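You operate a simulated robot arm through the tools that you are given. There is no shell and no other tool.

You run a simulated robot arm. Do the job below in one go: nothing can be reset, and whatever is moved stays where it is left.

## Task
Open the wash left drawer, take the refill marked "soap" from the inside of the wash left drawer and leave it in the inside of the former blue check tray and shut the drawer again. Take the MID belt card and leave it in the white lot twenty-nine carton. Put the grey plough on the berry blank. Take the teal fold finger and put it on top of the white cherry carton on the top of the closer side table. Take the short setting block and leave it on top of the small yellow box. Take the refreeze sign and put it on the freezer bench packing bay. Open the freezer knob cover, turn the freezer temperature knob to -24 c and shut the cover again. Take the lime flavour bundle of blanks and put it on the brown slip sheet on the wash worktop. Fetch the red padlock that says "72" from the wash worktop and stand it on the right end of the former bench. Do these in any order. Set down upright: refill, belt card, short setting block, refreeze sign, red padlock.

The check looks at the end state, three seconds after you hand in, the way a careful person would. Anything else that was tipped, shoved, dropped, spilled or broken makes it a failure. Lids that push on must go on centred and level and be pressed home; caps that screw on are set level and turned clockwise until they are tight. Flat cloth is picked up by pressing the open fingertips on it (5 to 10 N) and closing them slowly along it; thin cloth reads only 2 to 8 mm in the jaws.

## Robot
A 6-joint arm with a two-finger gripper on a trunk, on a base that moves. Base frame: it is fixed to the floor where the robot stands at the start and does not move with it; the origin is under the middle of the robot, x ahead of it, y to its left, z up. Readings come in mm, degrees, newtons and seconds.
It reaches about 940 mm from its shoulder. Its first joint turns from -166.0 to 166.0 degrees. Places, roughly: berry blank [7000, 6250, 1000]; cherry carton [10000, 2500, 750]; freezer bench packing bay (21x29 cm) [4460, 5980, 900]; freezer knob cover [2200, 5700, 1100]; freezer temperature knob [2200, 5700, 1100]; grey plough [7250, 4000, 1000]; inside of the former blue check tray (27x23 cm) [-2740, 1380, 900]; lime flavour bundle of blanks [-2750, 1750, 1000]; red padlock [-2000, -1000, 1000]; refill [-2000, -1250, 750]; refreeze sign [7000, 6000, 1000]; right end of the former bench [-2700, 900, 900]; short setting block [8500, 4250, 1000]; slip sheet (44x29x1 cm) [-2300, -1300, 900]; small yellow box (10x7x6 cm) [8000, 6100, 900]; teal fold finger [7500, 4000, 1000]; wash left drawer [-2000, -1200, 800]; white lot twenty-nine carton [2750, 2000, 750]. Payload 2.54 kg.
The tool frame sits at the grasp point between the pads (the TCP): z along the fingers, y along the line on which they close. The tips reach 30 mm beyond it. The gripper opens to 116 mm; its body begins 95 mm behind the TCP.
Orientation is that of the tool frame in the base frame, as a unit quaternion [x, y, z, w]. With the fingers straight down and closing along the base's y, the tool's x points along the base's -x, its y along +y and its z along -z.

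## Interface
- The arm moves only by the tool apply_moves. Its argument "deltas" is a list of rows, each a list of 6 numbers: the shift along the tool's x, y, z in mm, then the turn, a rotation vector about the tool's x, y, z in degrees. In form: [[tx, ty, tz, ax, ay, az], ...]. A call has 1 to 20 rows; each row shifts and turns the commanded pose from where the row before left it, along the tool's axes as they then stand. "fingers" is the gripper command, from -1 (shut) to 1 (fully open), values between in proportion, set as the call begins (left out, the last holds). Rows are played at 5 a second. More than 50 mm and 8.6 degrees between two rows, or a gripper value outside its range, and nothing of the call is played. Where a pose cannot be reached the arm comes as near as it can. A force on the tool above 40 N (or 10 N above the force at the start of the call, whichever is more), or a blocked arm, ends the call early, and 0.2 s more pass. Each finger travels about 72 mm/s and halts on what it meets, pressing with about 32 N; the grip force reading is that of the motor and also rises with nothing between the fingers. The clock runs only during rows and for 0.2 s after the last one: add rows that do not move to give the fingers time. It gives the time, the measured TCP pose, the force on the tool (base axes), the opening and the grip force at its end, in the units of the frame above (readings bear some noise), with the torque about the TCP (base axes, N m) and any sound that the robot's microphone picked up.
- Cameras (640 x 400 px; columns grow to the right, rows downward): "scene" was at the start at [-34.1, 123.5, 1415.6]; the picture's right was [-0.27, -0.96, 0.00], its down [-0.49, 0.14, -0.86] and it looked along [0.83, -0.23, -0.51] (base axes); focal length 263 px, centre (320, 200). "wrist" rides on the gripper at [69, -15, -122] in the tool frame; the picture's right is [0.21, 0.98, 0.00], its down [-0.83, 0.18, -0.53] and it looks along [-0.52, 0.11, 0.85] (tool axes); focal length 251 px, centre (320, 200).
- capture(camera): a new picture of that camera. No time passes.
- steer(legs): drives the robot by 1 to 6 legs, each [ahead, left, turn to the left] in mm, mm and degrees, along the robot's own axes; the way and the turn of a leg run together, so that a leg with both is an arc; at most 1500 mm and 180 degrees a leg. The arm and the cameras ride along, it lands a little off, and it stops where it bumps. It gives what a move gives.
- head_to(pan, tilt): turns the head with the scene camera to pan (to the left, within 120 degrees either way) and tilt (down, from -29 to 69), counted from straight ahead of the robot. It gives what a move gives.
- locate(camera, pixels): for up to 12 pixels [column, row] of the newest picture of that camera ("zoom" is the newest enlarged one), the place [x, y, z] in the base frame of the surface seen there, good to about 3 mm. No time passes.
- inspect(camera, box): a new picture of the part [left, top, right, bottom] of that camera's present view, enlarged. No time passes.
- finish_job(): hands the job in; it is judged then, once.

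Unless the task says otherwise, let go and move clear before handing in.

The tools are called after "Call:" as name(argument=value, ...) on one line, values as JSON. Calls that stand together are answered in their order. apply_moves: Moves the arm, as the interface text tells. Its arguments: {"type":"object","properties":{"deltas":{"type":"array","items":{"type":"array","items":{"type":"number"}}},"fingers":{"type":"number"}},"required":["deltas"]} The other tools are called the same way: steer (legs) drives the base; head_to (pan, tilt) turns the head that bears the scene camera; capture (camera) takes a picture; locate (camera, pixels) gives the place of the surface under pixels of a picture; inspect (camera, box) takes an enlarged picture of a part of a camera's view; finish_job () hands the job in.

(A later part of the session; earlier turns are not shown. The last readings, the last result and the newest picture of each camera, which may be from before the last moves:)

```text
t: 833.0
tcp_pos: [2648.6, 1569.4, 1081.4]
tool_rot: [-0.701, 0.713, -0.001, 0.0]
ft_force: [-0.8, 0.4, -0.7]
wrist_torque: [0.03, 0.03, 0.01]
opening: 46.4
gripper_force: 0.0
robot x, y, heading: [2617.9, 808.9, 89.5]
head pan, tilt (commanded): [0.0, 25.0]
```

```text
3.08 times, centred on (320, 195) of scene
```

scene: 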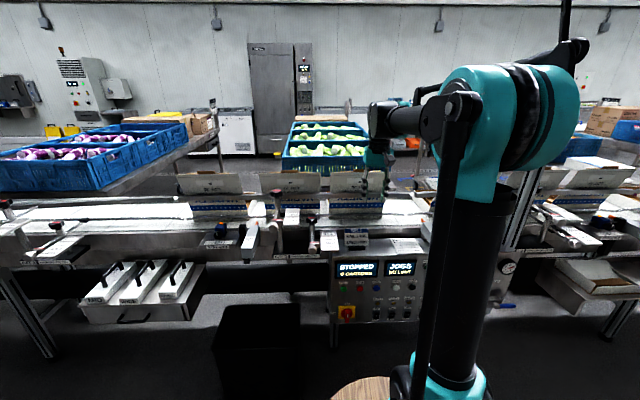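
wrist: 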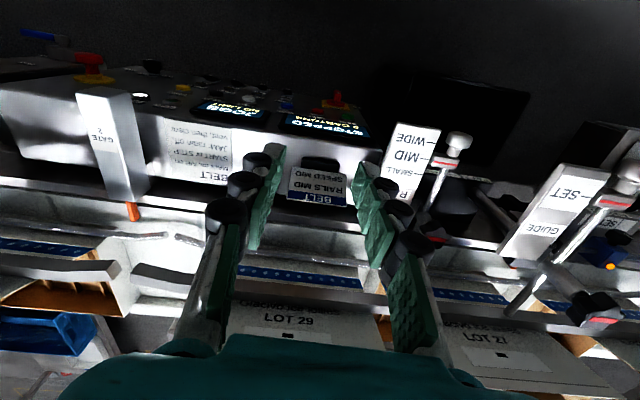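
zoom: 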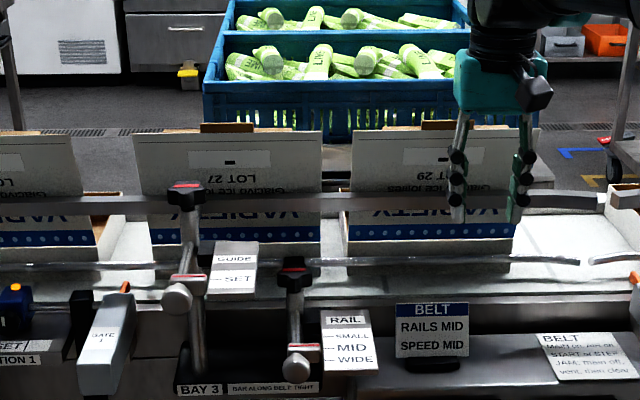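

The card stands clear now with a gap from the RAIL plate. I locate its corners and surroundings, from both cameras.

Call:
locate(camera="zoom", pixels=[[400, 307], [465, 307], [400, 353], [465, 353], [432, 330], [432, 366], [375, 340], [350, 365], [515, 350], [350, 130], [430, 195], [430, 265]])

Call:
locate(camera="wrist", pixels=[[292, 198], [345, 204], [292, 172], [346, 180], [320, 165], [398, 170], [405, 140], [230, 165], [318, 190], [310, 270], [300, 310]])

```text
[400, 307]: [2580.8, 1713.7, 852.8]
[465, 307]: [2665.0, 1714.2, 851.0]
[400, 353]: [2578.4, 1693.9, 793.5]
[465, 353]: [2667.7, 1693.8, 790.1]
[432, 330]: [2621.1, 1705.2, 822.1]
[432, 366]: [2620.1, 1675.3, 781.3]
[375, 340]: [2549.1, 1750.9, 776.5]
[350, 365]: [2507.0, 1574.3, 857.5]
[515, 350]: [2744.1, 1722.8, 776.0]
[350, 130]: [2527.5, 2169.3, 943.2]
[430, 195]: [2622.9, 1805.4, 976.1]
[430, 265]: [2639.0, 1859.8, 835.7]
```

```text
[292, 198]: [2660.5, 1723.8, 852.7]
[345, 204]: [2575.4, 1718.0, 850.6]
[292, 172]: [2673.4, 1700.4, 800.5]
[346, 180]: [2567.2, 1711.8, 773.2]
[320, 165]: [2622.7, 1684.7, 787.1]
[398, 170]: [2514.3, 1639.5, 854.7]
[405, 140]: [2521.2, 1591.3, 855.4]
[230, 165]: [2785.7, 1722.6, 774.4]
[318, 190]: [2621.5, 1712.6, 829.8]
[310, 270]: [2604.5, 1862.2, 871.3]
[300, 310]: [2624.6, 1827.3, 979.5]
```

Card: x 2576–2668, leaning back from y≈1694 (z 792) to y≈1714 (z 852), on a small foot. I'll grip it by its side edges: open fully, move above it, and check clearance.

Call:
apply_moves(deltas=[[-34, 7, 0, 0, 0, 0], [-34, 7, 0, 0, 0, 0], [-34, 7, 0, 0, 0, 0], [-33, 6, 0, 0, 0, 0], [0, 0, 40, 0, 0, 0], [0, 0, 40, 0, 0, 0], [0, 0, 40, 0, 0, 0], [0, 0, 0, 0, 0, 0]], fingers=1)

Call:
capture(camera="wrist")

Call:
inspect(camera="scene", box=[240, 130, 400, 260])

```text
t: 834.8
tcp_pos: [2622.9, 1702.3, 959.4]
tool_rot: [-0.702, 0.712, 0.0, 0.0]
ft_force: [-0.3, 1.2, -0.1]
wrist_torque: [0.01, 0.01, -0.01]
opening: 116.0
gripper_force: 0.1
robot x, y, heading: [2613.7, 808.7, 89.7]
head pan, tilt (commanded): [0.0, 25.0]
```

```text
taken
```

wrist: 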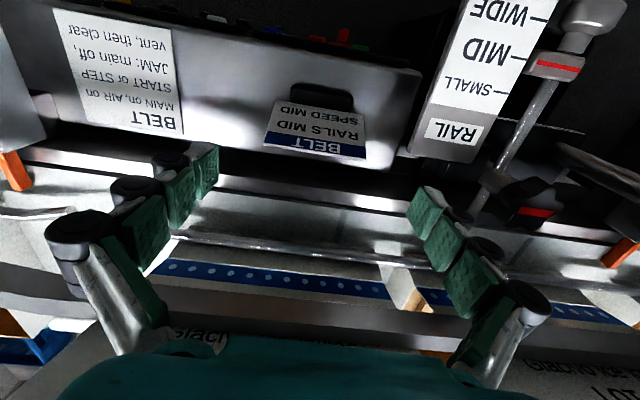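

```text
3.08 times, centred on (320, 195) of scene
```

zoom: 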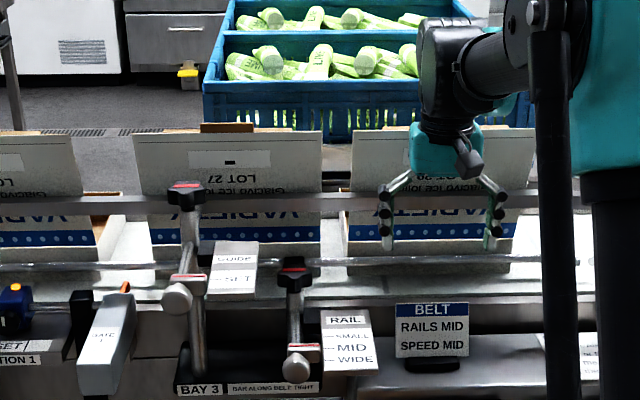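

I locate the RAIL plate's corners and the card's ends to verify finger clearance.

Call:
locate(camera="wrist", pixels=[[414, 148], [472, 157], [425, 100], [268, 140], [362, 155], [275, 108], [360, 125], [310, 90], [350, 100], [212, 150], [415, 195]])

```text
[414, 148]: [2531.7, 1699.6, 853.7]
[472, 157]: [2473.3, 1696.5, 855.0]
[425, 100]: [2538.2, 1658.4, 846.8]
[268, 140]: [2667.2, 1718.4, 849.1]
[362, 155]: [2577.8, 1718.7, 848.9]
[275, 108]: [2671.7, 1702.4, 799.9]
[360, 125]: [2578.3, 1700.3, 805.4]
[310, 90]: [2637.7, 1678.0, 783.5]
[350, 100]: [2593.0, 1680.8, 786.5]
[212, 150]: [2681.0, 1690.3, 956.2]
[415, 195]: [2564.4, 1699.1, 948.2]
```

RAIL plate's edge is at x≈2535, y≤1700. I shift to (2625, 1709) for balanced clearance and lower.

Call:
apply_moves(deltas=[[-7, -2.5, 20, 0, 0, 0], [0, 0, 30, 0, 0, 0], [0, 0, 20, 0, 0, 0], [0, 0, 0, 0, 0, 0]])

Call:
capture(camera="wrist")

```text
t: 835.8
tcp_pos: [2626.7, 1709.9, 888.9]
tool_rot: [-0.702, 0.712, 0.0, 0.0]
ft_force: [-1.3, 0.7, -0.8]
wrist_torque: [-0.01, -0.01, 0.0]
opening: 116.1
gripper_force: 0.2
robot x, y, heading: [2614.6, 808.8, 89.6]
head pan, tilt (commanded): [0.0, 25.0]
```

```text
taken
```

wrist: 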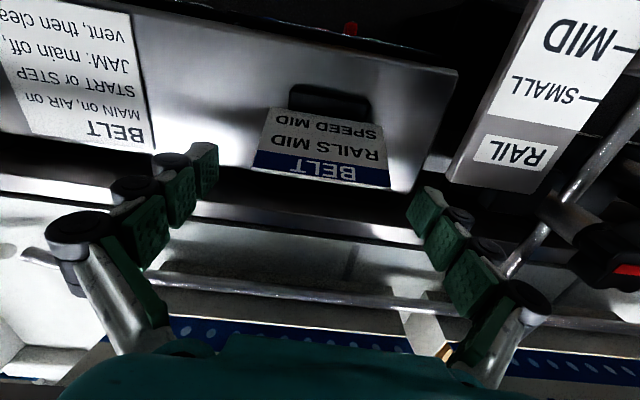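

Clear so far. I lower the remaining 54 mm.

Call:
apply_moves(deltas=[[0, 0, 15, 0, 0, 0], [0, 0, 15, 0, 0, 0], [0, 0, 12, 0, 0, 0], [0, 0, 11, 0, 0, 0], [0, 0, 0, 0, 0, 0]])

Call:
capture(camera="wrist")

Call:
inspect(camera="scene", box=[240, 130, 400, 260])

```text
t: 837.0
tcp_pos: [2626.3, 1711.3, 839.5]
tool_rot: [-0.701, 0.713, 0.0, 0.0]
ft_force: [-0.1, 0.7, 0.1]
wrist_torque: [-0.03, 0.02, 0.01]
opening: 116.0
gripper_force: 0.1
robot x, y, heading: [2613.0, 808.6, 89.7]
head pan, tilt (commanded): [0.0, 25.0]
```

```text
taken
```

wrist: 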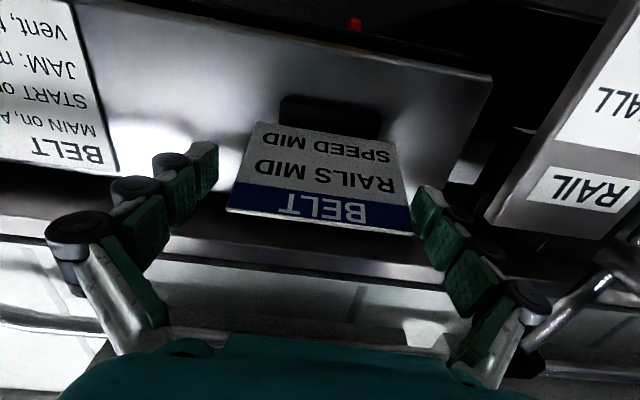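

```text
3.08 times, centred on (320, 195) of scene
```

zoom: 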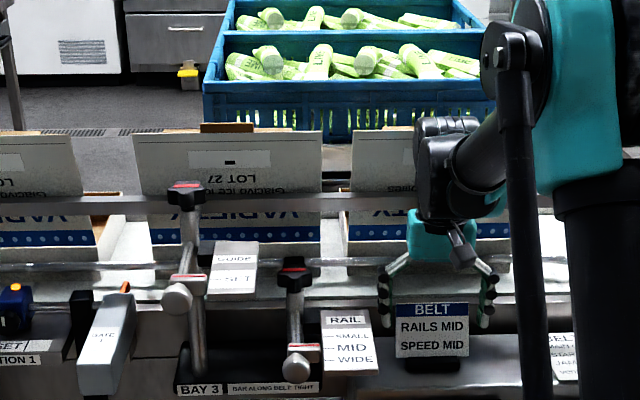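

The card is between the pads. Closing now.

Call:
apply_moves(deltas=[[0, 0, 0, 0, 0, 0], [0, 0, 0, 0, 0, 0], [0, 0, 0, 0, 0, 0]], fingers=-1)

Call:
capture(camera="wrist")

```text
t: 837.8
tcp_pos: [2624.8, 1711.5, 838.0]
tool_rot: [-0.702, 0.712, 0.0, 0.0]
ft_force: [-0.3, 0.6, 5.1]
wrist_torque: [0.02, -0.11, 0.01]
opening: 98.7
gripper_force: 32.5
robot x, y, heading: [2614.5, 807.0, 89.6]
head pan, tilt (commanded): [0.0, 25.0]
```

```text
taken
```

wrist: 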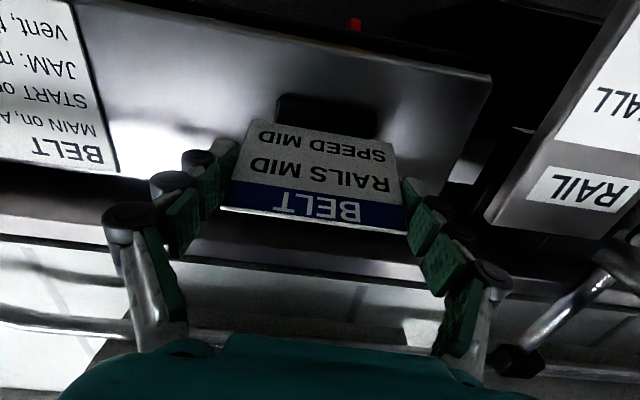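

Card gripped by its edges (98.7 mm). I lift slowly.

Call:
apply_moves(deltas=[[0, 0, -6, 0, 0, 0], [0, 0, -12, 0, 0, 0], [0, 0, -25, 0, 0, 0], [0, 0, -35, 0, 0, 0], [0, 0, 0, 0, 0, 0]])

Call:
capture(camera="wrist")

Call:
inspect(camera="scene", box=[240, 130, 400, 260])

```text
t: 839.0
tcp_pos: [2624.8, 1712.3, 915.7]
tool_rot: [-0.702, 0.712, 0.0, -0.001]
ft_force: [0.1, 0.0, -1.2]
wrist_torque: [0.03, -0.01, 0.01]
opening: 99.0
gripper_force: 32.2
robot x, y, heading: [2614.8, 807.6, 89.6]
head pan, tilt (commanded): [0.0, 25.0]
```

```text
taken
```

wrist: 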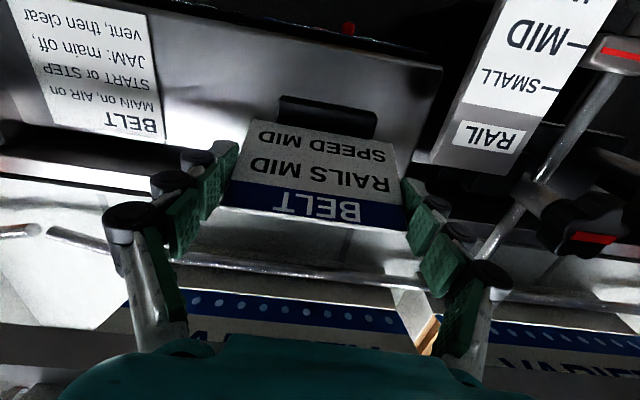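

```text
3.08 times, centred on (320, 195) of scene
```

zoom: 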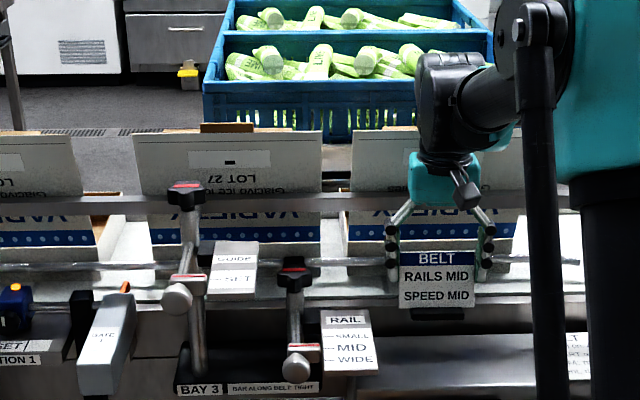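

The card lifts cleanly, keeping its lean and foot. I raise it further and draw it back to clear the flap.

Call:
apply_moves(deltas=[[0, 0, -40, 0, 0, 0], [0, 0, -40, 0, 0, 0], [20, 0, -40, 0, 0, 0], [20, 0, -40, 0, 0, 0], [25, 0, -40, 0, 0, 0], [25, 0, -40, 0, 0, 0], [0, 0, -20, 0, 0, 0], [0, 0, 0, 0, 0, 0]])

Call:
capture(camera="scene")

Call:
capture(camera="wrist")

```text
t: 840.8
tcp_pos: [2625.1, 1620.2, 1174.4]
tool_rot: [-0.702, 0.712, 0.0, 0.0]
ft_force: [-0.3, -0.3, -0.9]
wrist_torque: [0.0, -0.02, 0.0]
opening: 98.7
gripper_force: 32.3
robot x, y, heading: [2618.9, 810.4, 89.8]
head pan, tilt (commanded): [0.0, 25.0]
```

```text
taken
```

scene: 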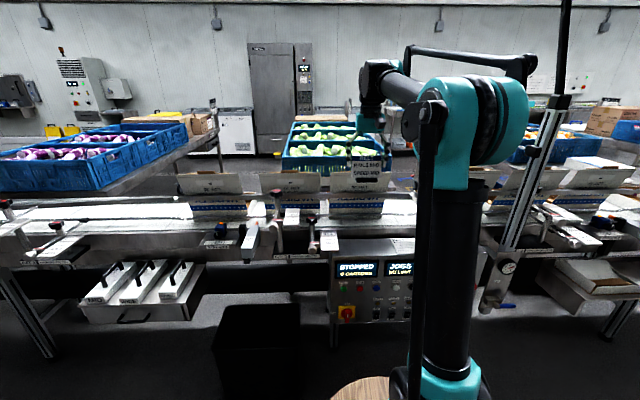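

```text
taken
```

wrist: 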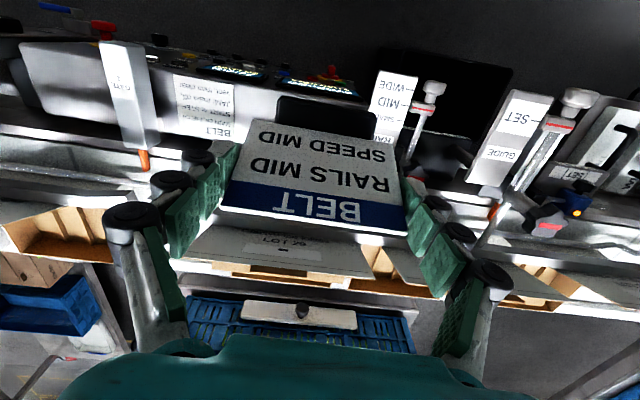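

I check the black bin and post positions beside my forward path.

Call:
locate(camera="scene", pixels=[[296, 330], [296, 380], [260, 310], [220, 350], [340, 330], [500, 270], [485, 300], [410, 330], [232, 183], [365, 183], [350, 168]])

```text
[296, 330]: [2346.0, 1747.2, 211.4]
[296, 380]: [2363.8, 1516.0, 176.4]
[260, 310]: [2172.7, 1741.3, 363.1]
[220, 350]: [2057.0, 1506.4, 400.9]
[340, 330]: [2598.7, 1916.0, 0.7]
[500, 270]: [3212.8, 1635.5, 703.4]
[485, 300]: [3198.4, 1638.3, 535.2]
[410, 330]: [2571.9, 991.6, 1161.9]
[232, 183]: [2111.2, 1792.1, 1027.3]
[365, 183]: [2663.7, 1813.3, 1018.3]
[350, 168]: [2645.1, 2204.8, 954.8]
```

Bin's right edge is x≈2365. I shift 30 mm right while driving forward 375 mm so the card passes over the flap.

Call:
steer(legs=[[200, -30, 0]])

Call:
capture(camera="wrist")

Call:
steer(legs=[[170, 0, 0]])

Call:
capture(camera="wrist")

Call:
capture(camera="scene")

```text
t: 842.4
tcp_pos: [2662.0, 1822.7, 1172.6]
tool_rot: [-0.7, 0.715, 0.0, 0.0]
ft_force: [0.5, 0.1, -1.0]
wrist_torque: [-0.03, 0.02, -0.01]
opening: 98.8
gripper_force: 31.5
robot x, y, heading: [2645.9, 1010.8, 89.4]
head pan, tilt (commanded): [0.0, 25.0]
```

```text
taken
```

wrist: 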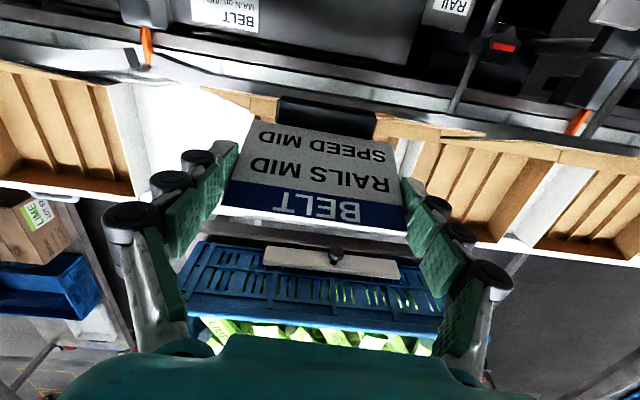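

```text
t: 843.9
tcp_pos: [2663.1, 1992.3, 1173.5]
tool_rot: [-0.7, 0.715, 0.0, -0.001]
ft_force: [-0.1, 0.5, -1.4]
wrist_torque: [0.02, -0.04, 0.0]
opening: 98.9
gripper_force: 31.8
robot x, y, heading: [2646.3, 1179.1, 89.2]
head pan, tilt (commanded): [0.0, 25.0]
```

```text
taken
```

wrist: 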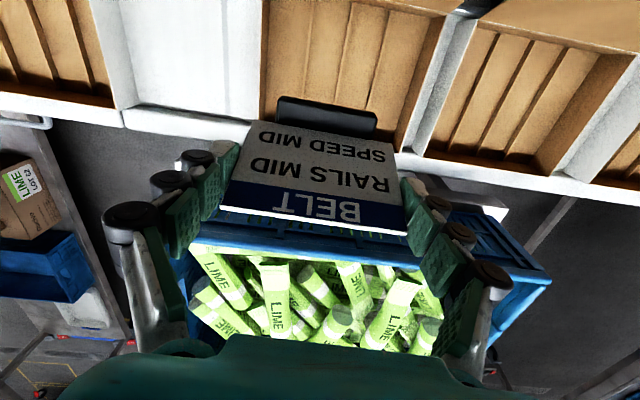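

```text
taken
```

scene: 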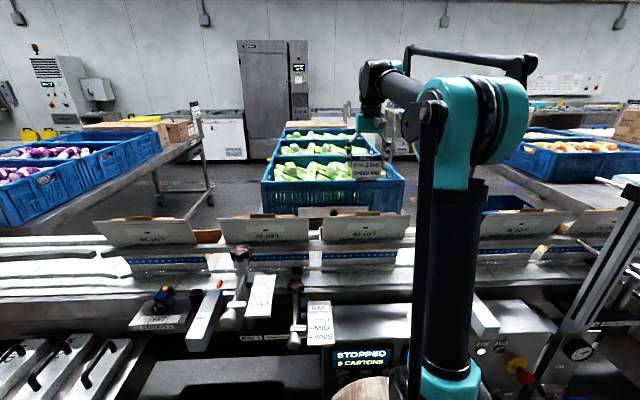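

The LOT 29 carton's interior is now below, showing rib lines inside. I zoom in and measure its inside.

Call:
inspect(camera="wrist", box=[220, 0, 460, 160])

Call:
locate(camera="wrist", pixels=[[275, 30], [310, 50], [345, 60], [385, 50], [420, 50], [265, 90], [400, 130], [268, 8], [440, 20], [300, 80], [360, 95], [330, 30]])

```text
2.50 times, centred on (340, 80) of wrist
```

zoom: 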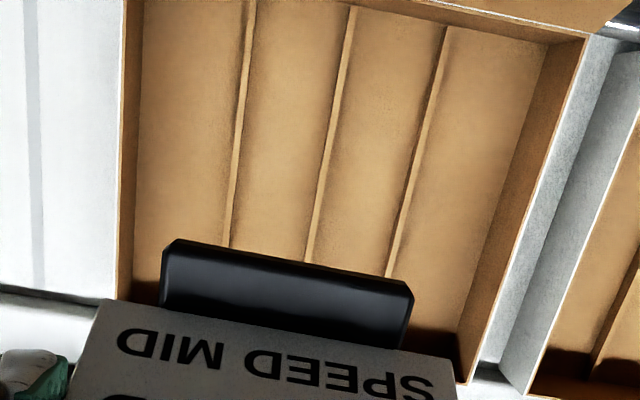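

```text
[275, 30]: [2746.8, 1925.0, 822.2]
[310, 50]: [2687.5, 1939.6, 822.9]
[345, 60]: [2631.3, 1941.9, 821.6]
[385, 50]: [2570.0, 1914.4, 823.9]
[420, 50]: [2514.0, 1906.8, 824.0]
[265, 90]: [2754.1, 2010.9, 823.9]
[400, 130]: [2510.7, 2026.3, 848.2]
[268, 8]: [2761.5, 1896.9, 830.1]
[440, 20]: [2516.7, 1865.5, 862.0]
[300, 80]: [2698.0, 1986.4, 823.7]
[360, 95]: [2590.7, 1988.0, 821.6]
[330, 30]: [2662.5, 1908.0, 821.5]
```

I measure the ribs' height compared with the floor, and the card foot's size.

Call:
locate(camera="zoom", pixels=[[240, 120], [232, 120], [290, 120], [330, 120], [322, 120], [380, 120], [424, 120], [416, 120], [470, 120], [545, 120], [575, 60], [170, 280]])

Call:
locate(camera="zoom", pixels=[[175, 262], [405, 310], [290, 285], [200, 295], [400, 345], [130, 150], [120, 250], [85, 200], [300, 5], [580, 40]])

```text
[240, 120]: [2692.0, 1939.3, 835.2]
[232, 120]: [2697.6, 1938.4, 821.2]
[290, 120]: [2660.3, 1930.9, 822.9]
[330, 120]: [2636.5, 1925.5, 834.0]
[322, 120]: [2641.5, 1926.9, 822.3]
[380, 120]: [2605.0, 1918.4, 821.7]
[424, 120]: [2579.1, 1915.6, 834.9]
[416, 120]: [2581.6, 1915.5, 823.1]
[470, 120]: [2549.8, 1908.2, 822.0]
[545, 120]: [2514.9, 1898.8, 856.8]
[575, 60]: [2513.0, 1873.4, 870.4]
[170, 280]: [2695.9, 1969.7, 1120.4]
```

```text
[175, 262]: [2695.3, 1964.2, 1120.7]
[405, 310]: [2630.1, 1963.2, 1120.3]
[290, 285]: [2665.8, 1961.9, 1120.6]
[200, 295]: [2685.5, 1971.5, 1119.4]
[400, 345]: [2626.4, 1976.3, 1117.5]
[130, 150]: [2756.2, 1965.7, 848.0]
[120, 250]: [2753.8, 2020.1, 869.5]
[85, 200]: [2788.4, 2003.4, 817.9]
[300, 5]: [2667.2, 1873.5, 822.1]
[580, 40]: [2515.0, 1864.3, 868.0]
```

Ribs are 13 mm high at x≈2579, 2636, 2692 over a floor at z≈822; the card's foot is ~67 mm long, so I'll turn the card 90° to stand the foot inside one compartment. Rotating the gripper +90° up here.

Call:
apply_moves(deltas=[[0, 0, 0, 0, 0, 8.2], [0, 0, 0, 0, 0, 8.2], [0, 0, 0, 0, 0, 8.2], [0, 0, 0, 0, 0, 8.2], [0, 0, 0, 0, 0, 8.2], [0, 0, 0, 0, 0, 8.2], [0, 0, 0, 0, 0, 8.2], [0, 0, 0, 0, 0, 8.2], [0, 0, 0, 0, 0, 8.2], [0, 0, 0, 0, 0, 8.2], [0, 0, 0, 0, 0, 7.0], [0, 0, 0, 0, 0, 0]])

Call:
capture(camera="wrist")

Call:
capture(camera="scene")

```text
t: 846.5
tcp_pos: [2663.0, 1992.5, 1172.8]
tool_rot: [0.002, 1.0, 0.0, 0.0]
ft_force: [-0.4, 0.5, -0.8]
wrist_torque: [0.01, -0.03, 0.0]
opening: 99.1
gripper_force: 31.8
robot x, y, heading: [2650.8, 1181.2, 89.1]
head pan, tilt (commanded): [0.0, 25.0]
```

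```text
taken
```

wrist: 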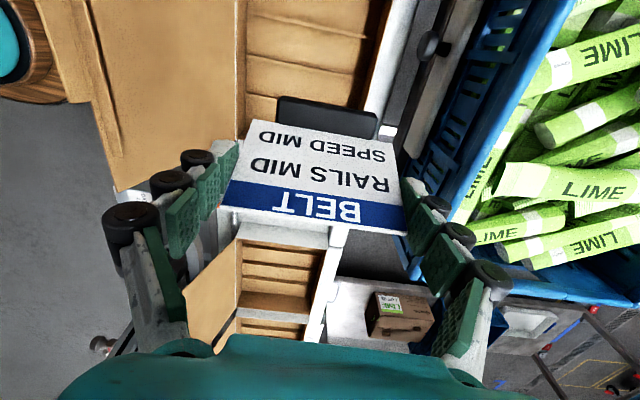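

```text
taken
```

scene: 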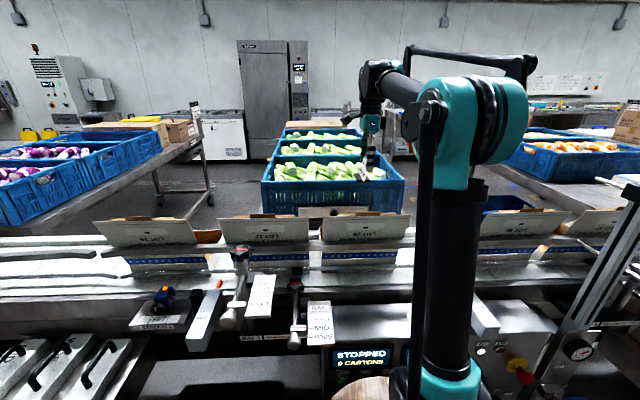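

I locate the foot and the carton walls/ribs in this new orientation.

Call:
locate(camera="wrist", pixels=[[285, 105], [370, 125], [330, 112], [243, 80], [375, 60], [395, 60], [300, 50], [300, 62], [260, 95], [320, 20], [335, 240], [240, 230]])

Call:
inspect(camera="wrist", box=[220, 0, 440, 150])

```text
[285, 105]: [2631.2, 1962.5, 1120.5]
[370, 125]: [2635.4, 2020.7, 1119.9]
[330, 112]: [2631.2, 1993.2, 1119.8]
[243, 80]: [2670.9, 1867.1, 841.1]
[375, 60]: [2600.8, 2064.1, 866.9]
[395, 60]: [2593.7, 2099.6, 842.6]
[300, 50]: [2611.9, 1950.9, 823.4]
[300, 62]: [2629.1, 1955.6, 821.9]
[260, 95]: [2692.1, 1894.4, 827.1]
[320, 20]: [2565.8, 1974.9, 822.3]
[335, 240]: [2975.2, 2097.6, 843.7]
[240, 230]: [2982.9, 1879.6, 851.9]
```

```text
2.67 times, centred on (330, 75) of wrist
```

zoom: 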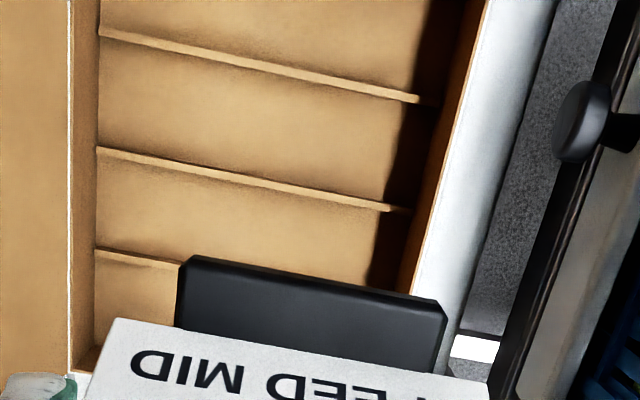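

Interior spans y≈1875–2060; I target the compartment between ribs x 2638–2690 with the card centred at y≈1967. I shift and lower in stages, watching clearance.

Call:
apply_moves(deltas=[[-11, -13, 0, 0, 0, 0], [-11.5, -12.5, 0, 0, 0, 0], [0, 0, 35, 0, 0, 0], [0, 0, 35, 0, 0, 0], [0, 0, 35, 0, 0, 0], [0, 0, 0, 0, 0, 0]])

Call:
capture(camera="scene")

Call:
capture(camera="wrist")

```text
t: 847.9
tcp_pos: [2684.5, 1966.7, 1069.5]
tool_rot: [0.001, 1.0, 0.0, 0.0]
ft_force: [-0.7, -0.2, -1.3]
wrist_torque: [-0.01, 0.01, 0.0]
opening: 99.0
gripper_force: 32.0
robot x, y, heading: [2652.6, 1178.1, 89.6]
head pan, tilt (commanded): [0.0, 25.0]
```

```text
taken
```

scene: 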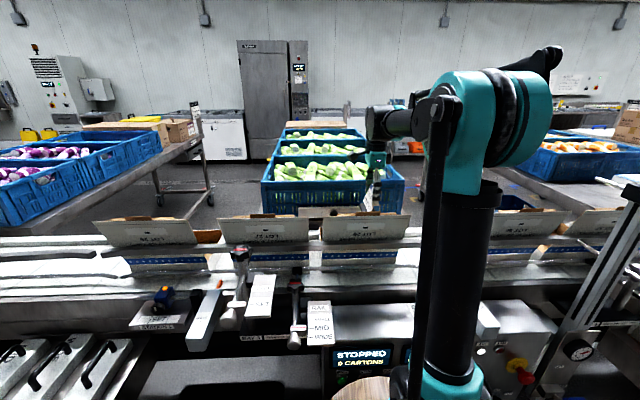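

```text
taken
```

wrist: 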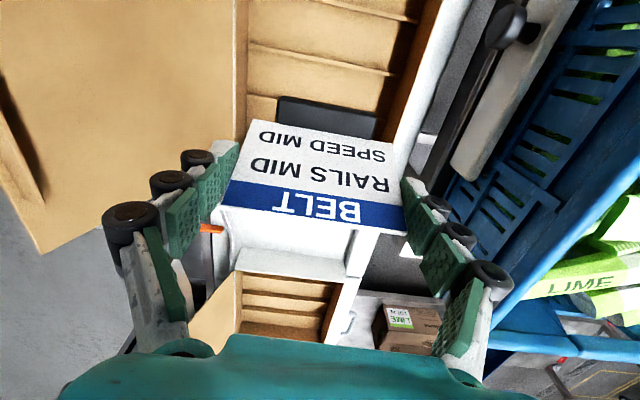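

Forearm is well above the flaps. I check foot-to-rib alignment again before going lower.

Call:
locate(camera="wrist", pixels=[[285, 105], [370, 122], [330, 112], [300, 63], [300, 70], [260, 96], [320, 85], [380, 75], [235, 90], [270, 97]])

Call:
inspect(camera="wrist", box=[220, 20, 440, 150])

```text
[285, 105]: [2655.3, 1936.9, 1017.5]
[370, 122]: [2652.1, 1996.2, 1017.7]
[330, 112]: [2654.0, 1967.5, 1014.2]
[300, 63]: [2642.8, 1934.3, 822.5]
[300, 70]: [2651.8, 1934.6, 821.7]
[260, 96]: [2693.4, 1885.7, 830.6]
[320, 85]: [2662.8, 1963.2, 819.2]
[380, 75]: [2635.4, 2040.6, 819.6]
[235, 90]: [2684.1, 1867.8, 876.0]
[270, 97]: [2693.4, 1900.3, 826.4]
```

```text
2.91 times, centred on (330, 85) of wrist
```

zoom: 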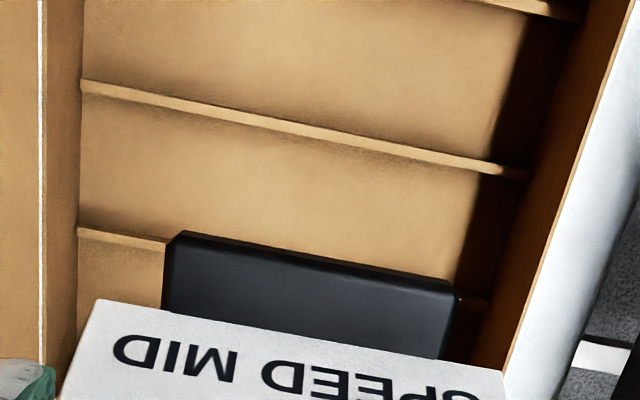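

Foot spans x≈2653–2683, ribs at 2636 and 2692. I nudge 4 mm left and lower to just above the ribs.

Call:
apply_moves(deltas=[[4, 0, 35, 0, 0, 0], [0, 0, 35, 0, 0, 0], [0, 0, 35, 0, 0, 0], [0, 0, 30, 0, 0, 0], [0, 0, 25, 0, 0, 0], [0, 0, 0, 0, 0, 0]])

Call:
capture(camera="wrist")

Call:
capture(camera="scene")

```text
t: 849.2
tcp_pos: [2681.5, 1967.5, 907.9]
tool_rot: [0.002, 1.0, 0.0, 0.0]
ft_force: [0.4, -0.5, -1.9]
wrist_torque: [0.05, 0.01, 0.03]
opening: 98.7
gripper_force: 32.6
robot x, y, heading: [2647.5, 1178.9, 89.2]
head pan, tilt (commanded): [0.0, 25.0]
```

```text
taken
```

wrist: 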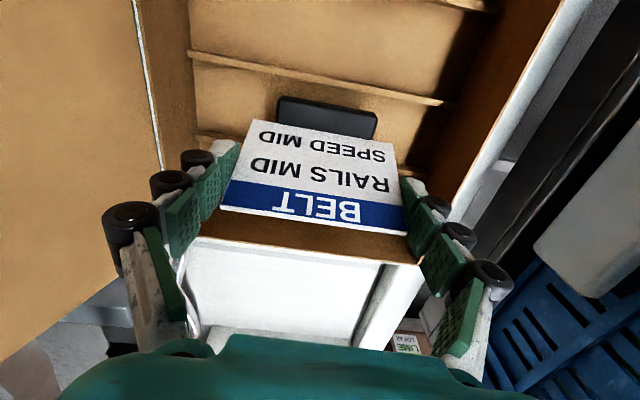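

```text
taken
```

scene: 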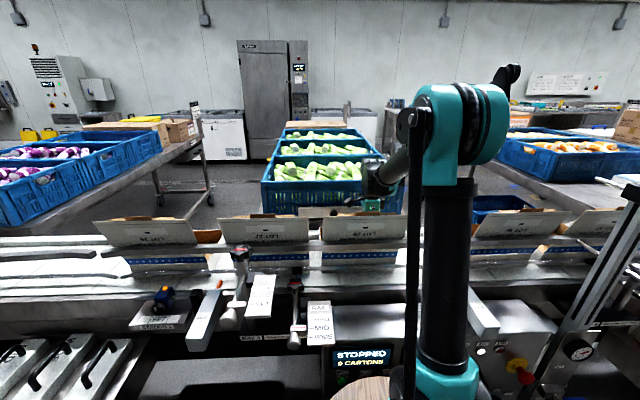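

Call:
locate(camera="wrist", pixels=[[290, 100], [368, 115], [330, 112], [290, 75], [330, 82], [205, 138], [215, 141], [405, 172], [330, 92], [185, 150], [470, 100]])

Call:
inspect(camera="wrist", box=[180, 30, 460, 200])

```text
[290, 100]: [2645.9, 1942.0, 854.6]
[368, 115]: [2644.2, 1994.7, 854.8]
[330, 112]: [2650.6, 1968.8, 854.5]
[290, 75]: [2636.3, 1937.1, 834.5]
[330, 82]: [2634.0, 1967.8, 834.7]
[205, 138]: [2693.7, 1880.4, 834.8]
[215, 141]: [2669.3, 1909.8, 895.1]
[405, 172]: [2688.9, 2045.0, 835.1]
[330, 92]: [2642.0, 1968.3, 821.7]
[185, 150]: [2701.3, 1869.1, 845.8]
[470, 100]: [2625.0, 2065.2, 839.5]
```

```text
2.29 times, centred on (320, 115) of wrist
```

zoom: 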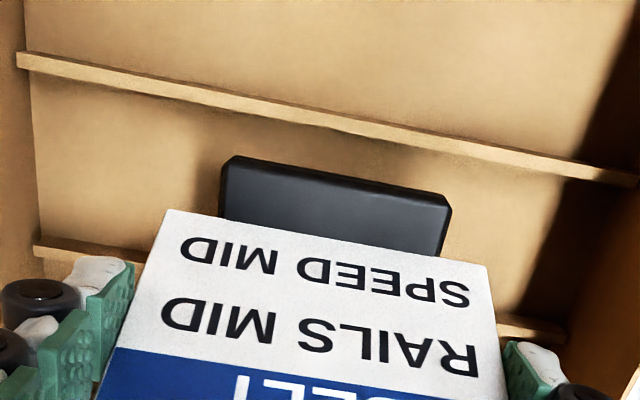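

Foot's edge is at x≈2645; I nudge 3 mm right and lower the last ~23 mm carefully.

Call:
apply_moves(deltas=[[-3, 0, 5, 0, 0, 0], [0, 0, 6, 0, 0, 0], [0, 0, 5, 0, 0, 0], [0, 0, 3, 0, 0, 0], [0, 0, 0, 0, 0, 0]])

Call:
apply_moves(deltas=[[0, 0, 1.5, 0, 0, 0], [0, 0, 1, 0, 0, 0], [0, 0, 1, 0, 0, 0], [0, 0, 0, 0, 0, 0]])

```text
t: 850.5
tcp_pos: [2683.5, 1966.6, 890.0]
tool_rot: [0.002, 1.0, 0.0, 0.0]
ft_force: [-4.1, 2.6, 19.6]
wrist_torque: [0.03, 0.08, -0.04]
opening: 98.9
gripper_force: 31.7
robot x, y, heading: [2651.5, 1179.4, 89.5]
head pan, tilt (commanded): [0.0, 25.0]
```

```text
t: 851.5
tcp_pos: [2684.7, 1965.3, 884.8]
tool_rot: [0.002, 1.0, 0.0, 0.0]
ft_force: [-5.1, -0.8, 19.1]
wrist_torque: [-0.08, 0.08, 0.01]
opening: 99.2
gripper_force: 31.7
robot x, y, heading: [2647.3, 1180.6, 89.3]
head pan, tilt (commanded): [0.0, 25.0]
```

The foot is on the carton floor (about 19 N). I ease up slightly, look, then release.

Call:
apply_moves(deltas=[[0, 0, -0.7, 0, 0, 0], [0, 0, 0, 0, 0, 0]])

Call:
capture(camera="wrist")

Call:
locate(camera="wrist", pixels=[[290, 100], [368, 115], [330, 112], [240, 200], [400, 225], [320, 215]])

```text
t: 852.0
tcp_pos: [2685.2, 1966.0, 886.3]
tool_rot: [0.001, 1.0, -0.001, 0.0]
ft_force: [-2.4, -3.3, 8.8]
wrist_torque: [-0.14, 0.1, -0.02]
opening: 99.0
gripper_force: 32.2
robot x, y, heading: [2649.5, 1181.2, 89.4]
head pan, tilt (commanded): [0.0, 25.0]
```

```text
taken
```

wrist: 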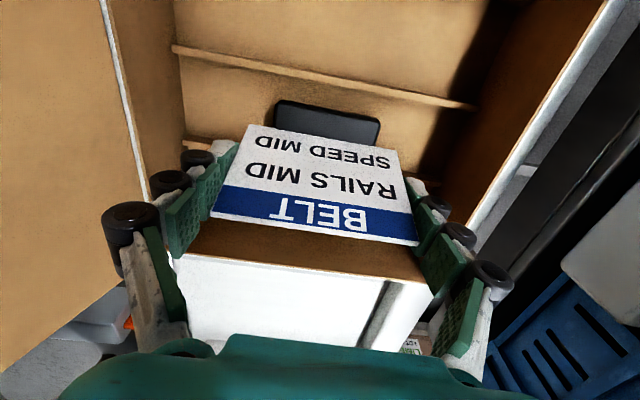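

```text
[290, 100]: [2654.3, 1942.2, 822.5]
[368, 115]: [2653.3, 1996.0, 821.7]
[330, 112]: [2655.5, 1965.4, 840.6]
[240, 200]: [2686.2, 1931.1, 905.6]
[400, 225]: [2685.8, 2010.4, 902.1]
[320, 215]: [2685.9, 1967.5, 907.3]
```

The card stands in the compartment. I open the fingers a few mm each side and see if it stays.

Call:
apply_moves(deltas=[[0, 0, 0, 0, 0, 0], [0, 0, 0, 0, 0, 0], [0, 0, 0, 0, 0, 0]], fingers=0.9)

Call:
capture(camera="wrist")

Call:
locate(camera="wrist", pixels=[[290, 110], [368, 125], [330, 112], [240, 200], [390, 225], [320, 215]])

```text
t: 852.9
tcp_pos: [2686.1, 1966.4, 886.7]
tool_rot: [0.002, 1.0, 0.0, 0.0]
ft_force: [0.0, 0.3, -0.5]
wrist_torque: [-0.01, 0.01, 0.01]
opening: 110.3
gripper_force: 0.2
robot x, y, heading: [2649.8, 1180.3, 89.1]
head pan, tilt (commanded): [0.0, 25.0]
```

```text
taken
```

wrist: 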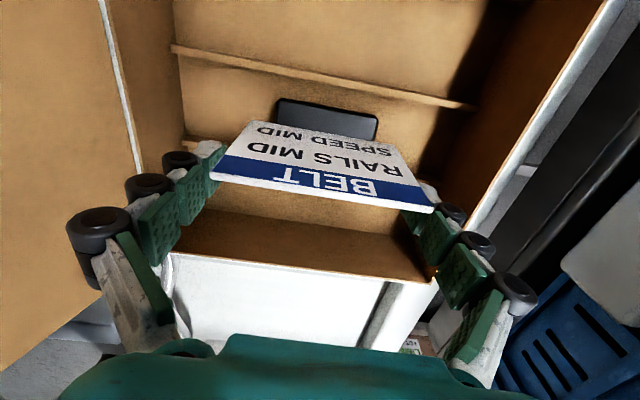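

```text
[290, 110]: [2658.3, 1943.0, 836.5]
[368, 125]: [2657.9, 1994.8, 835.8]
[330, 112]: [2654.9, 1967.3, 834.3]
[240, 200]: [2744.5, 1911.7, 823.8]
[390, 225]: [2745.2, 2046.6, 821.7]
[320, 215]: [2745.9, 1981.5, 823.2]
```

The card settled more upright on its foot. I open fully, then rise slowly straight up.

Call:
apply_moves(deltas=[[0, 0, 0, 0, 0, 0], [0, 0, 0, 0, 0, 0], [0, 0, -10, 0, 0, 0], [0, 0, -15, 0, 0, 0], [0, 0, -25, 0, 0, 0], [0, 0, 0, 0, 0, 0]], fingers=1)

Call:
capture(camera="wrist")

```text
t: 854.2
tcp_pos: [2682.2, 1967.0, 935.7]
tool_rot: [0.002, 1.0, 0.0, 0.0]
ft_force: [0.1, -0.7, 0.7]
wrist_torque: [0.04, 0.03, -0.02]
opening: 116.0
gripper_force: 0.0
robot x, y, heading: [2652.0, 1175.2, 89.5]
head pan, tilt (commanded): [0.0, 25.0]
```

```text
taken
```

wrist: 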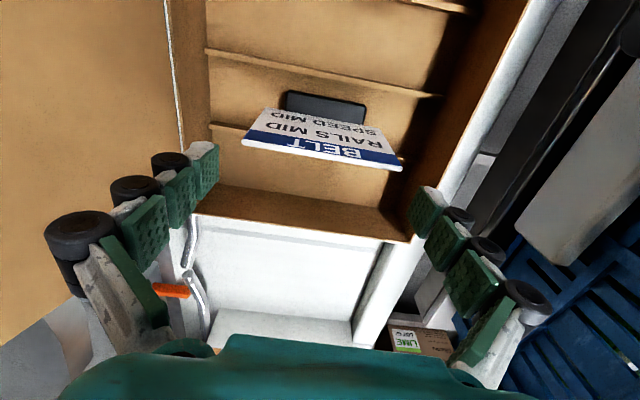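

The MID belt card stands upright inside the LOT 29 carton. I raise the arm fully above the flap and back away.

Call:
apply_moves(deltas=[[0, 0, -35, 0, 0, 0], [0, 0, -40, 0, 0, 0], [0, 0, -40, 0, 0, 0], [0, 0, -40, 0, 0, 0], [0, 0, -40, 0, 0, 0], [0, 0, -35, 0, 0, 0], [0, 0, 0, 0, 0, 0]])

Call:
capture(camera="wrist")

Call:
inspect(camera="wrist", box=[220, 0, 440, 150])

```text
t: 855.9
tcp_pos: [2684.0, 1964.8, 1167.0]
tool_rot: [0.002, 1.0, 0.001, 0.0]
ft_force: [0.1, 0.7, 0.1]
wrist_torque: [-0.03, -0.03, 0.01]
opening: 115.9
gripper_force: 0.1
robot x, y, heading: [2647.1, 1179.4, 89.5]
head pan, tilt (commanded): [0.0, 25.0]
```

```text
taken
```

wrist: 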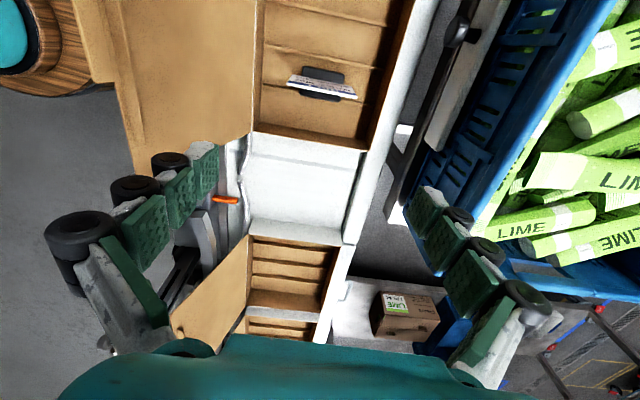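

```text
2.67 times, centred on (330, 75) of wrist
```

zoom: 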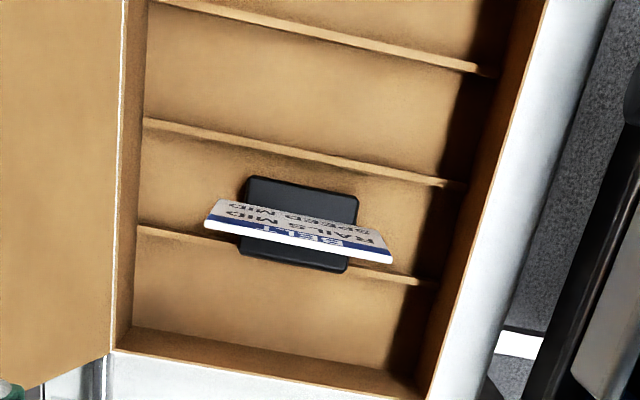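

From above I see the foot's rear edge resting on a rib, so the card is tilted. I measure the foot's real depth to re-place it flat.

Call:
locate(camera="zoom", pixels=[[252, 182], [355, 200], [243, 248], [345, 268], [300, 190], [295, 258], [210, 222], [388, 258], [160, 233], [400, 276], [160, 125], [430, 180]])

```text
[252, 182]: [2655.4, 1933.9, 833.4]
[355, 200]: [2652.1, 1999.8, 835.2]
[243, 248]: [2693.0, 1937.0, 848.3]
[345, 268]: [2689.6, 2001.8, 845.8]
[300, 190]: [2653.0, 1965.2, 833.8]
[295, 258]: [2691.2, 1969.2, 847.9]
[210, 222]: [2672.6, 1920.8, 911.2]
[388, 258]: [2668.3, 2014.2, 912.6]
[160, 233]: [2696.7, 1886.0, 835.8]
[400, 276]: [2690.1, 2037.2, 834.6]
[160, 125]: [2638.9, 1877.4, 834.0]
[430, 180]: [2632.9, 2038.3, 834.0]
```

The foot (41 mm deep) has its rear edge on the rib at x≈2691. I'll nudge it 6–8 mm toward -x with closed fingertips so it drops flat between the ribs, with the finger staying behind as support.

Call:
apply_moves(deltas=[[-15, 0, 0, 0, 0, 0], [-15, 2, 0, 0, 0, 0], [0, 0, 40, 0, 0, 0], [0, 0, 40, 0, 0, 0], [0, 0, 40, 0, 0, 0], [0, 0, 40, 0, 0, 0], [0, 0, 40, 0, 0, 0], [0, 0, 30, 0, 0, 0], [0, 0, 0, 0, 0, 0]], fingers=-1)

Call:
capture(camera="wrist")

```text
t: 857.9
tcp_pos: [2713.5, 1969.1, 936.5]
tool_rot: [0.002, 1.0, -0.001, 0.0]
ft_force: [0.1, -0.3, 0.2]
wrist_torque: [-0.02, -0.02, 0.0]
opening: 0.0
gripper_force: 28.6
robot x, y, heading: [2652.7, 1179.1, 89.1]
head pan, tilt (commanded): [0.0, 25.0]
```

```text
taken
```

wrist: 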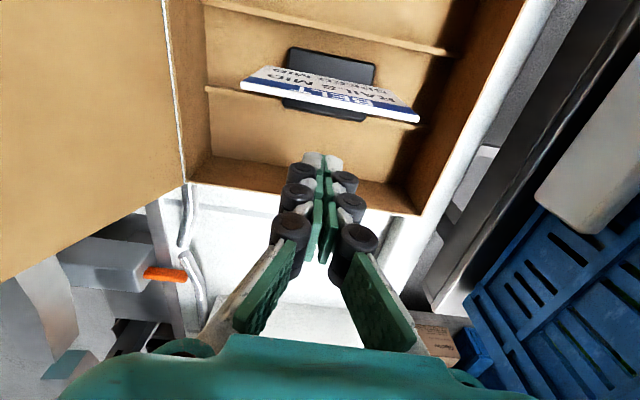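

Lowering the fingertips behind the foot.

Call:
apply_moves(deltas=[[0, 0, 25, 0, 0, 0], [0, 0, 20, 0, 0, 0], [0, 0, 14, 0, 0, 0], [0, 0, 8, 0, 0, 0], [0, 0, 0, 0, 0, 0]])

Call:
capture(camera="wrist")

Call:
locate(camera="wrist", pixels=[[300, 130], [330, 105], [310, 160], [330, 160], [250, 110], [330, 125], [318, 150]])

```text
t: 859.0
tcp_pos: [2714.4, 1969.2, 869.9]
tool_rot: [0.002, 1.0, 0.0, -0.001]
ft_force: [-0.4, 0.2, 0.4]
wrist_torque: [0.04, 0.02, 0.04]
opening: 0.3
gripper_force: 28.4
robot x, y, heading: [2647.0, 1174.6, 89.5]
head pan, tilt (commanded): [0.0, 25.0]
```

```text
taken
```

wrist: 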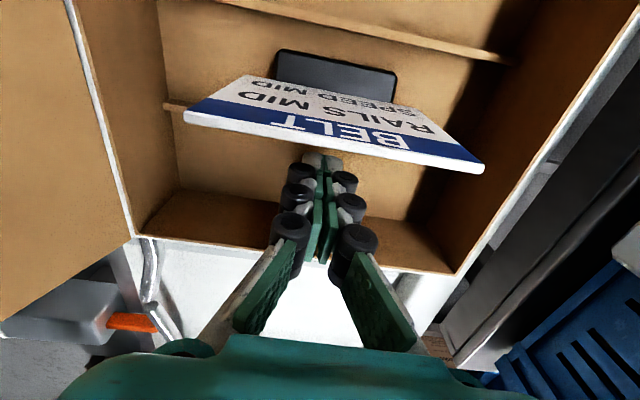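

```text
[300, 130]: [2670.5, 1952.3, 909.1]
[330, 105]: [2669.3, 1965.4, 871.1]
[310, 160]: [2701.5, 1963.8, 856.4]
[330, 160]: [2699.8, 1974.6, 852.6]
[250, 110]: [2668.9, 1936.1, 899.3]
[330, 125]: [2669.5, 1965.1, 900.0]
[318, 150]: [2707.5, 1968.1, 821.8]
```

Finger face is at x≈2701, foot's rear edge at ≈2691. I push left in small steps.

Call:
apply_moves(deltas=[[3, 0, 0, 0, 0, 0], [3, 0, 0, 0, 0, 0], [3, 0, 0, 0, 0, 0], [2, 0, 0, 0, 0, 0], [1.5, 0, 0, 0, 0, 0], [0, 0, 0, 0, 0, 0]])

Call:
capture(camera="wrist")

Call:
locate(camera="wrist", pixels=[[300, 125], [330, 105], [320, 160], [250, 110], [330, 65], [330, 125], [300, 60]])

```text
t: 860.5
tcp_pos: [2702.5, 1968.0, 870.6]
tool_rot: [0.001, 1.0, 0.001, -0.001]
ft_force: [-0.2, 0.1, 0.2]
wrist_torque: [-0.04, 0.0, 0.0]
opening: 0.0
gripper_force: 28.5
robot x, y, heading: [2649.0, 1179.5, 89.4]
head pan, tilt (commanded): [0.0, 25.0]
```

```text
taken
```

wrist: 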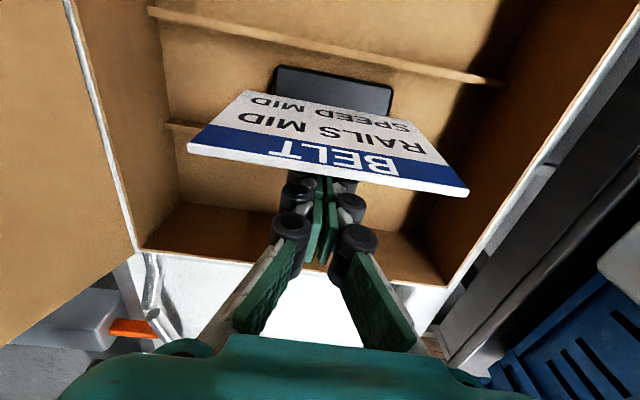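

```text
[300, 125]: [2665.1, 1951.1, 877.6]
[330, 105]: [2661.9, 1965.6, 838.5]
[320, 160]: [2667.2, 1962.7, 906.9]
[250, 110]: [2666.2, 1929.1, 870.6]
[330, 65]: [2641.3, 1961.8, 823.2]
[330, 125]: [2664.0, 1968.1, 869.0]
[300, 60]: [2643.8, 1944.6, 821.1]
```

The card moved about 5 mm and begins leaning back. A few more millimetres.

Call:
apply_moves(deltas=[[1.5, 0, 0, 0, 0, 0], [1.5, 0, 0, 0, 0, 0], [1.5, 0, 0, 0, 0, 0], [0, 0, 0, 0, 0, 0]])

Call:
capture(camera="wrist")

Call:
locate(camera="wrist", pixels=[[300, 125], [330, 105], [320, 165], [250, 110], [330, 90], [330, 140], [270, 90]])

```text
t: 861.5
tcp_pos: [2697.6, 1968.5, 870.5]
tool_rot: [0.002, 1.0, 0.0, 0.0]
ft_force: [0.7, -0.4, 0.2]
wrist_torque: [0.01, 0.01, 0.01]
opening: 6.0
gripper_force: 28.2
robot x, y, heading: [2655.2, 1183.9, 89.5]
head pan, tilt (commanded): [0.0, 25.0]
```

```text
taken
```

wrist: 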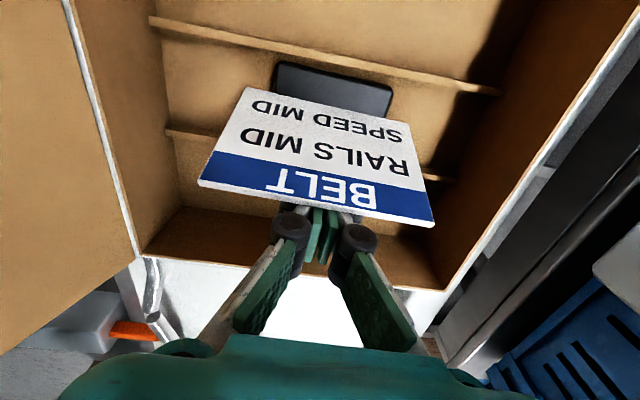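

```text
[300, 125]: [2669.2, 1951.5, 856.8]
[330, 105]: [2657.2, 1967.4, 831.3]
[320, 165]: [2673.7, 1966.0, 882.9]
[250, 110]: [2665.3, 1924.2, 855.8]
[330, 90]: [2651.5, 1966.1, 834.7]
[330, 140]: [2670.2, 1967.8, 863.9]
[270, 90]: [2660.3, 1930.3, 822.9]
```

The foot dropped flat and the card leans at its normal ~18°. I retreat the finger slowly to the right, letting the card settle.

Call:
apply_moves(deltas=[[-1.5, 0, 0, 0, 0, 0], [-1.5, 0, 0, 0, 0, 0], [-2, 0, 0, 0, 0, 0], [-3, 0, 0, 0, 0, 0], [-4, 0, 0, 0, 0, 0], [0, 0, 0, 0, 0, 0]])

Call:
capture(camera="wrist")

Call:
locate(camera="wrist", pixels=[[300, 115], [330, 95], [320, 145], [250, 110], [330, 70], [330, 130], [300, 165]])

```text
t: 862.9
tcp_pos: [2708.0, 1969.1, 868.7]
tool_rot: [0.002, 1.0, 0.001, 0.0]
ft_force: [0.4, -0.3, -0.3]
wrist_torque: [-0.01, -0.01, -0.03]
opening: 0.0
gripper_force: 28.4
robot x, y, heading: [2651.2, 1177.4, 89.2]
head pan, tilt (commanded): [0.0, 25.0]
```

```text
taken
```

wrist: 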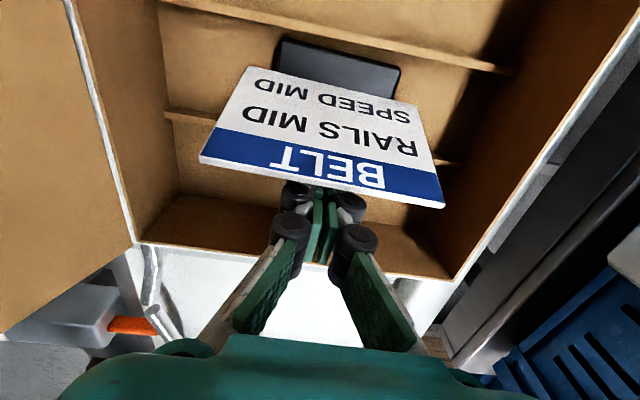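

```text
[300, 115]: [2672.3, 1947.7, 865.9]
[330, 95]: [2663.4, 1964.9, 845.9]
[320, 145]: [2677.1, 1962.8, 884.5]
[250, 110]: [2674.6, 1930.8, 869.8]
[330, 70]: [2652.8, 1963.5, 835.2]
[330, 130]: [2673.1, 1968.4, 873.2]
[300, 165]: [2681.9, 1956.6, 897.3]
```

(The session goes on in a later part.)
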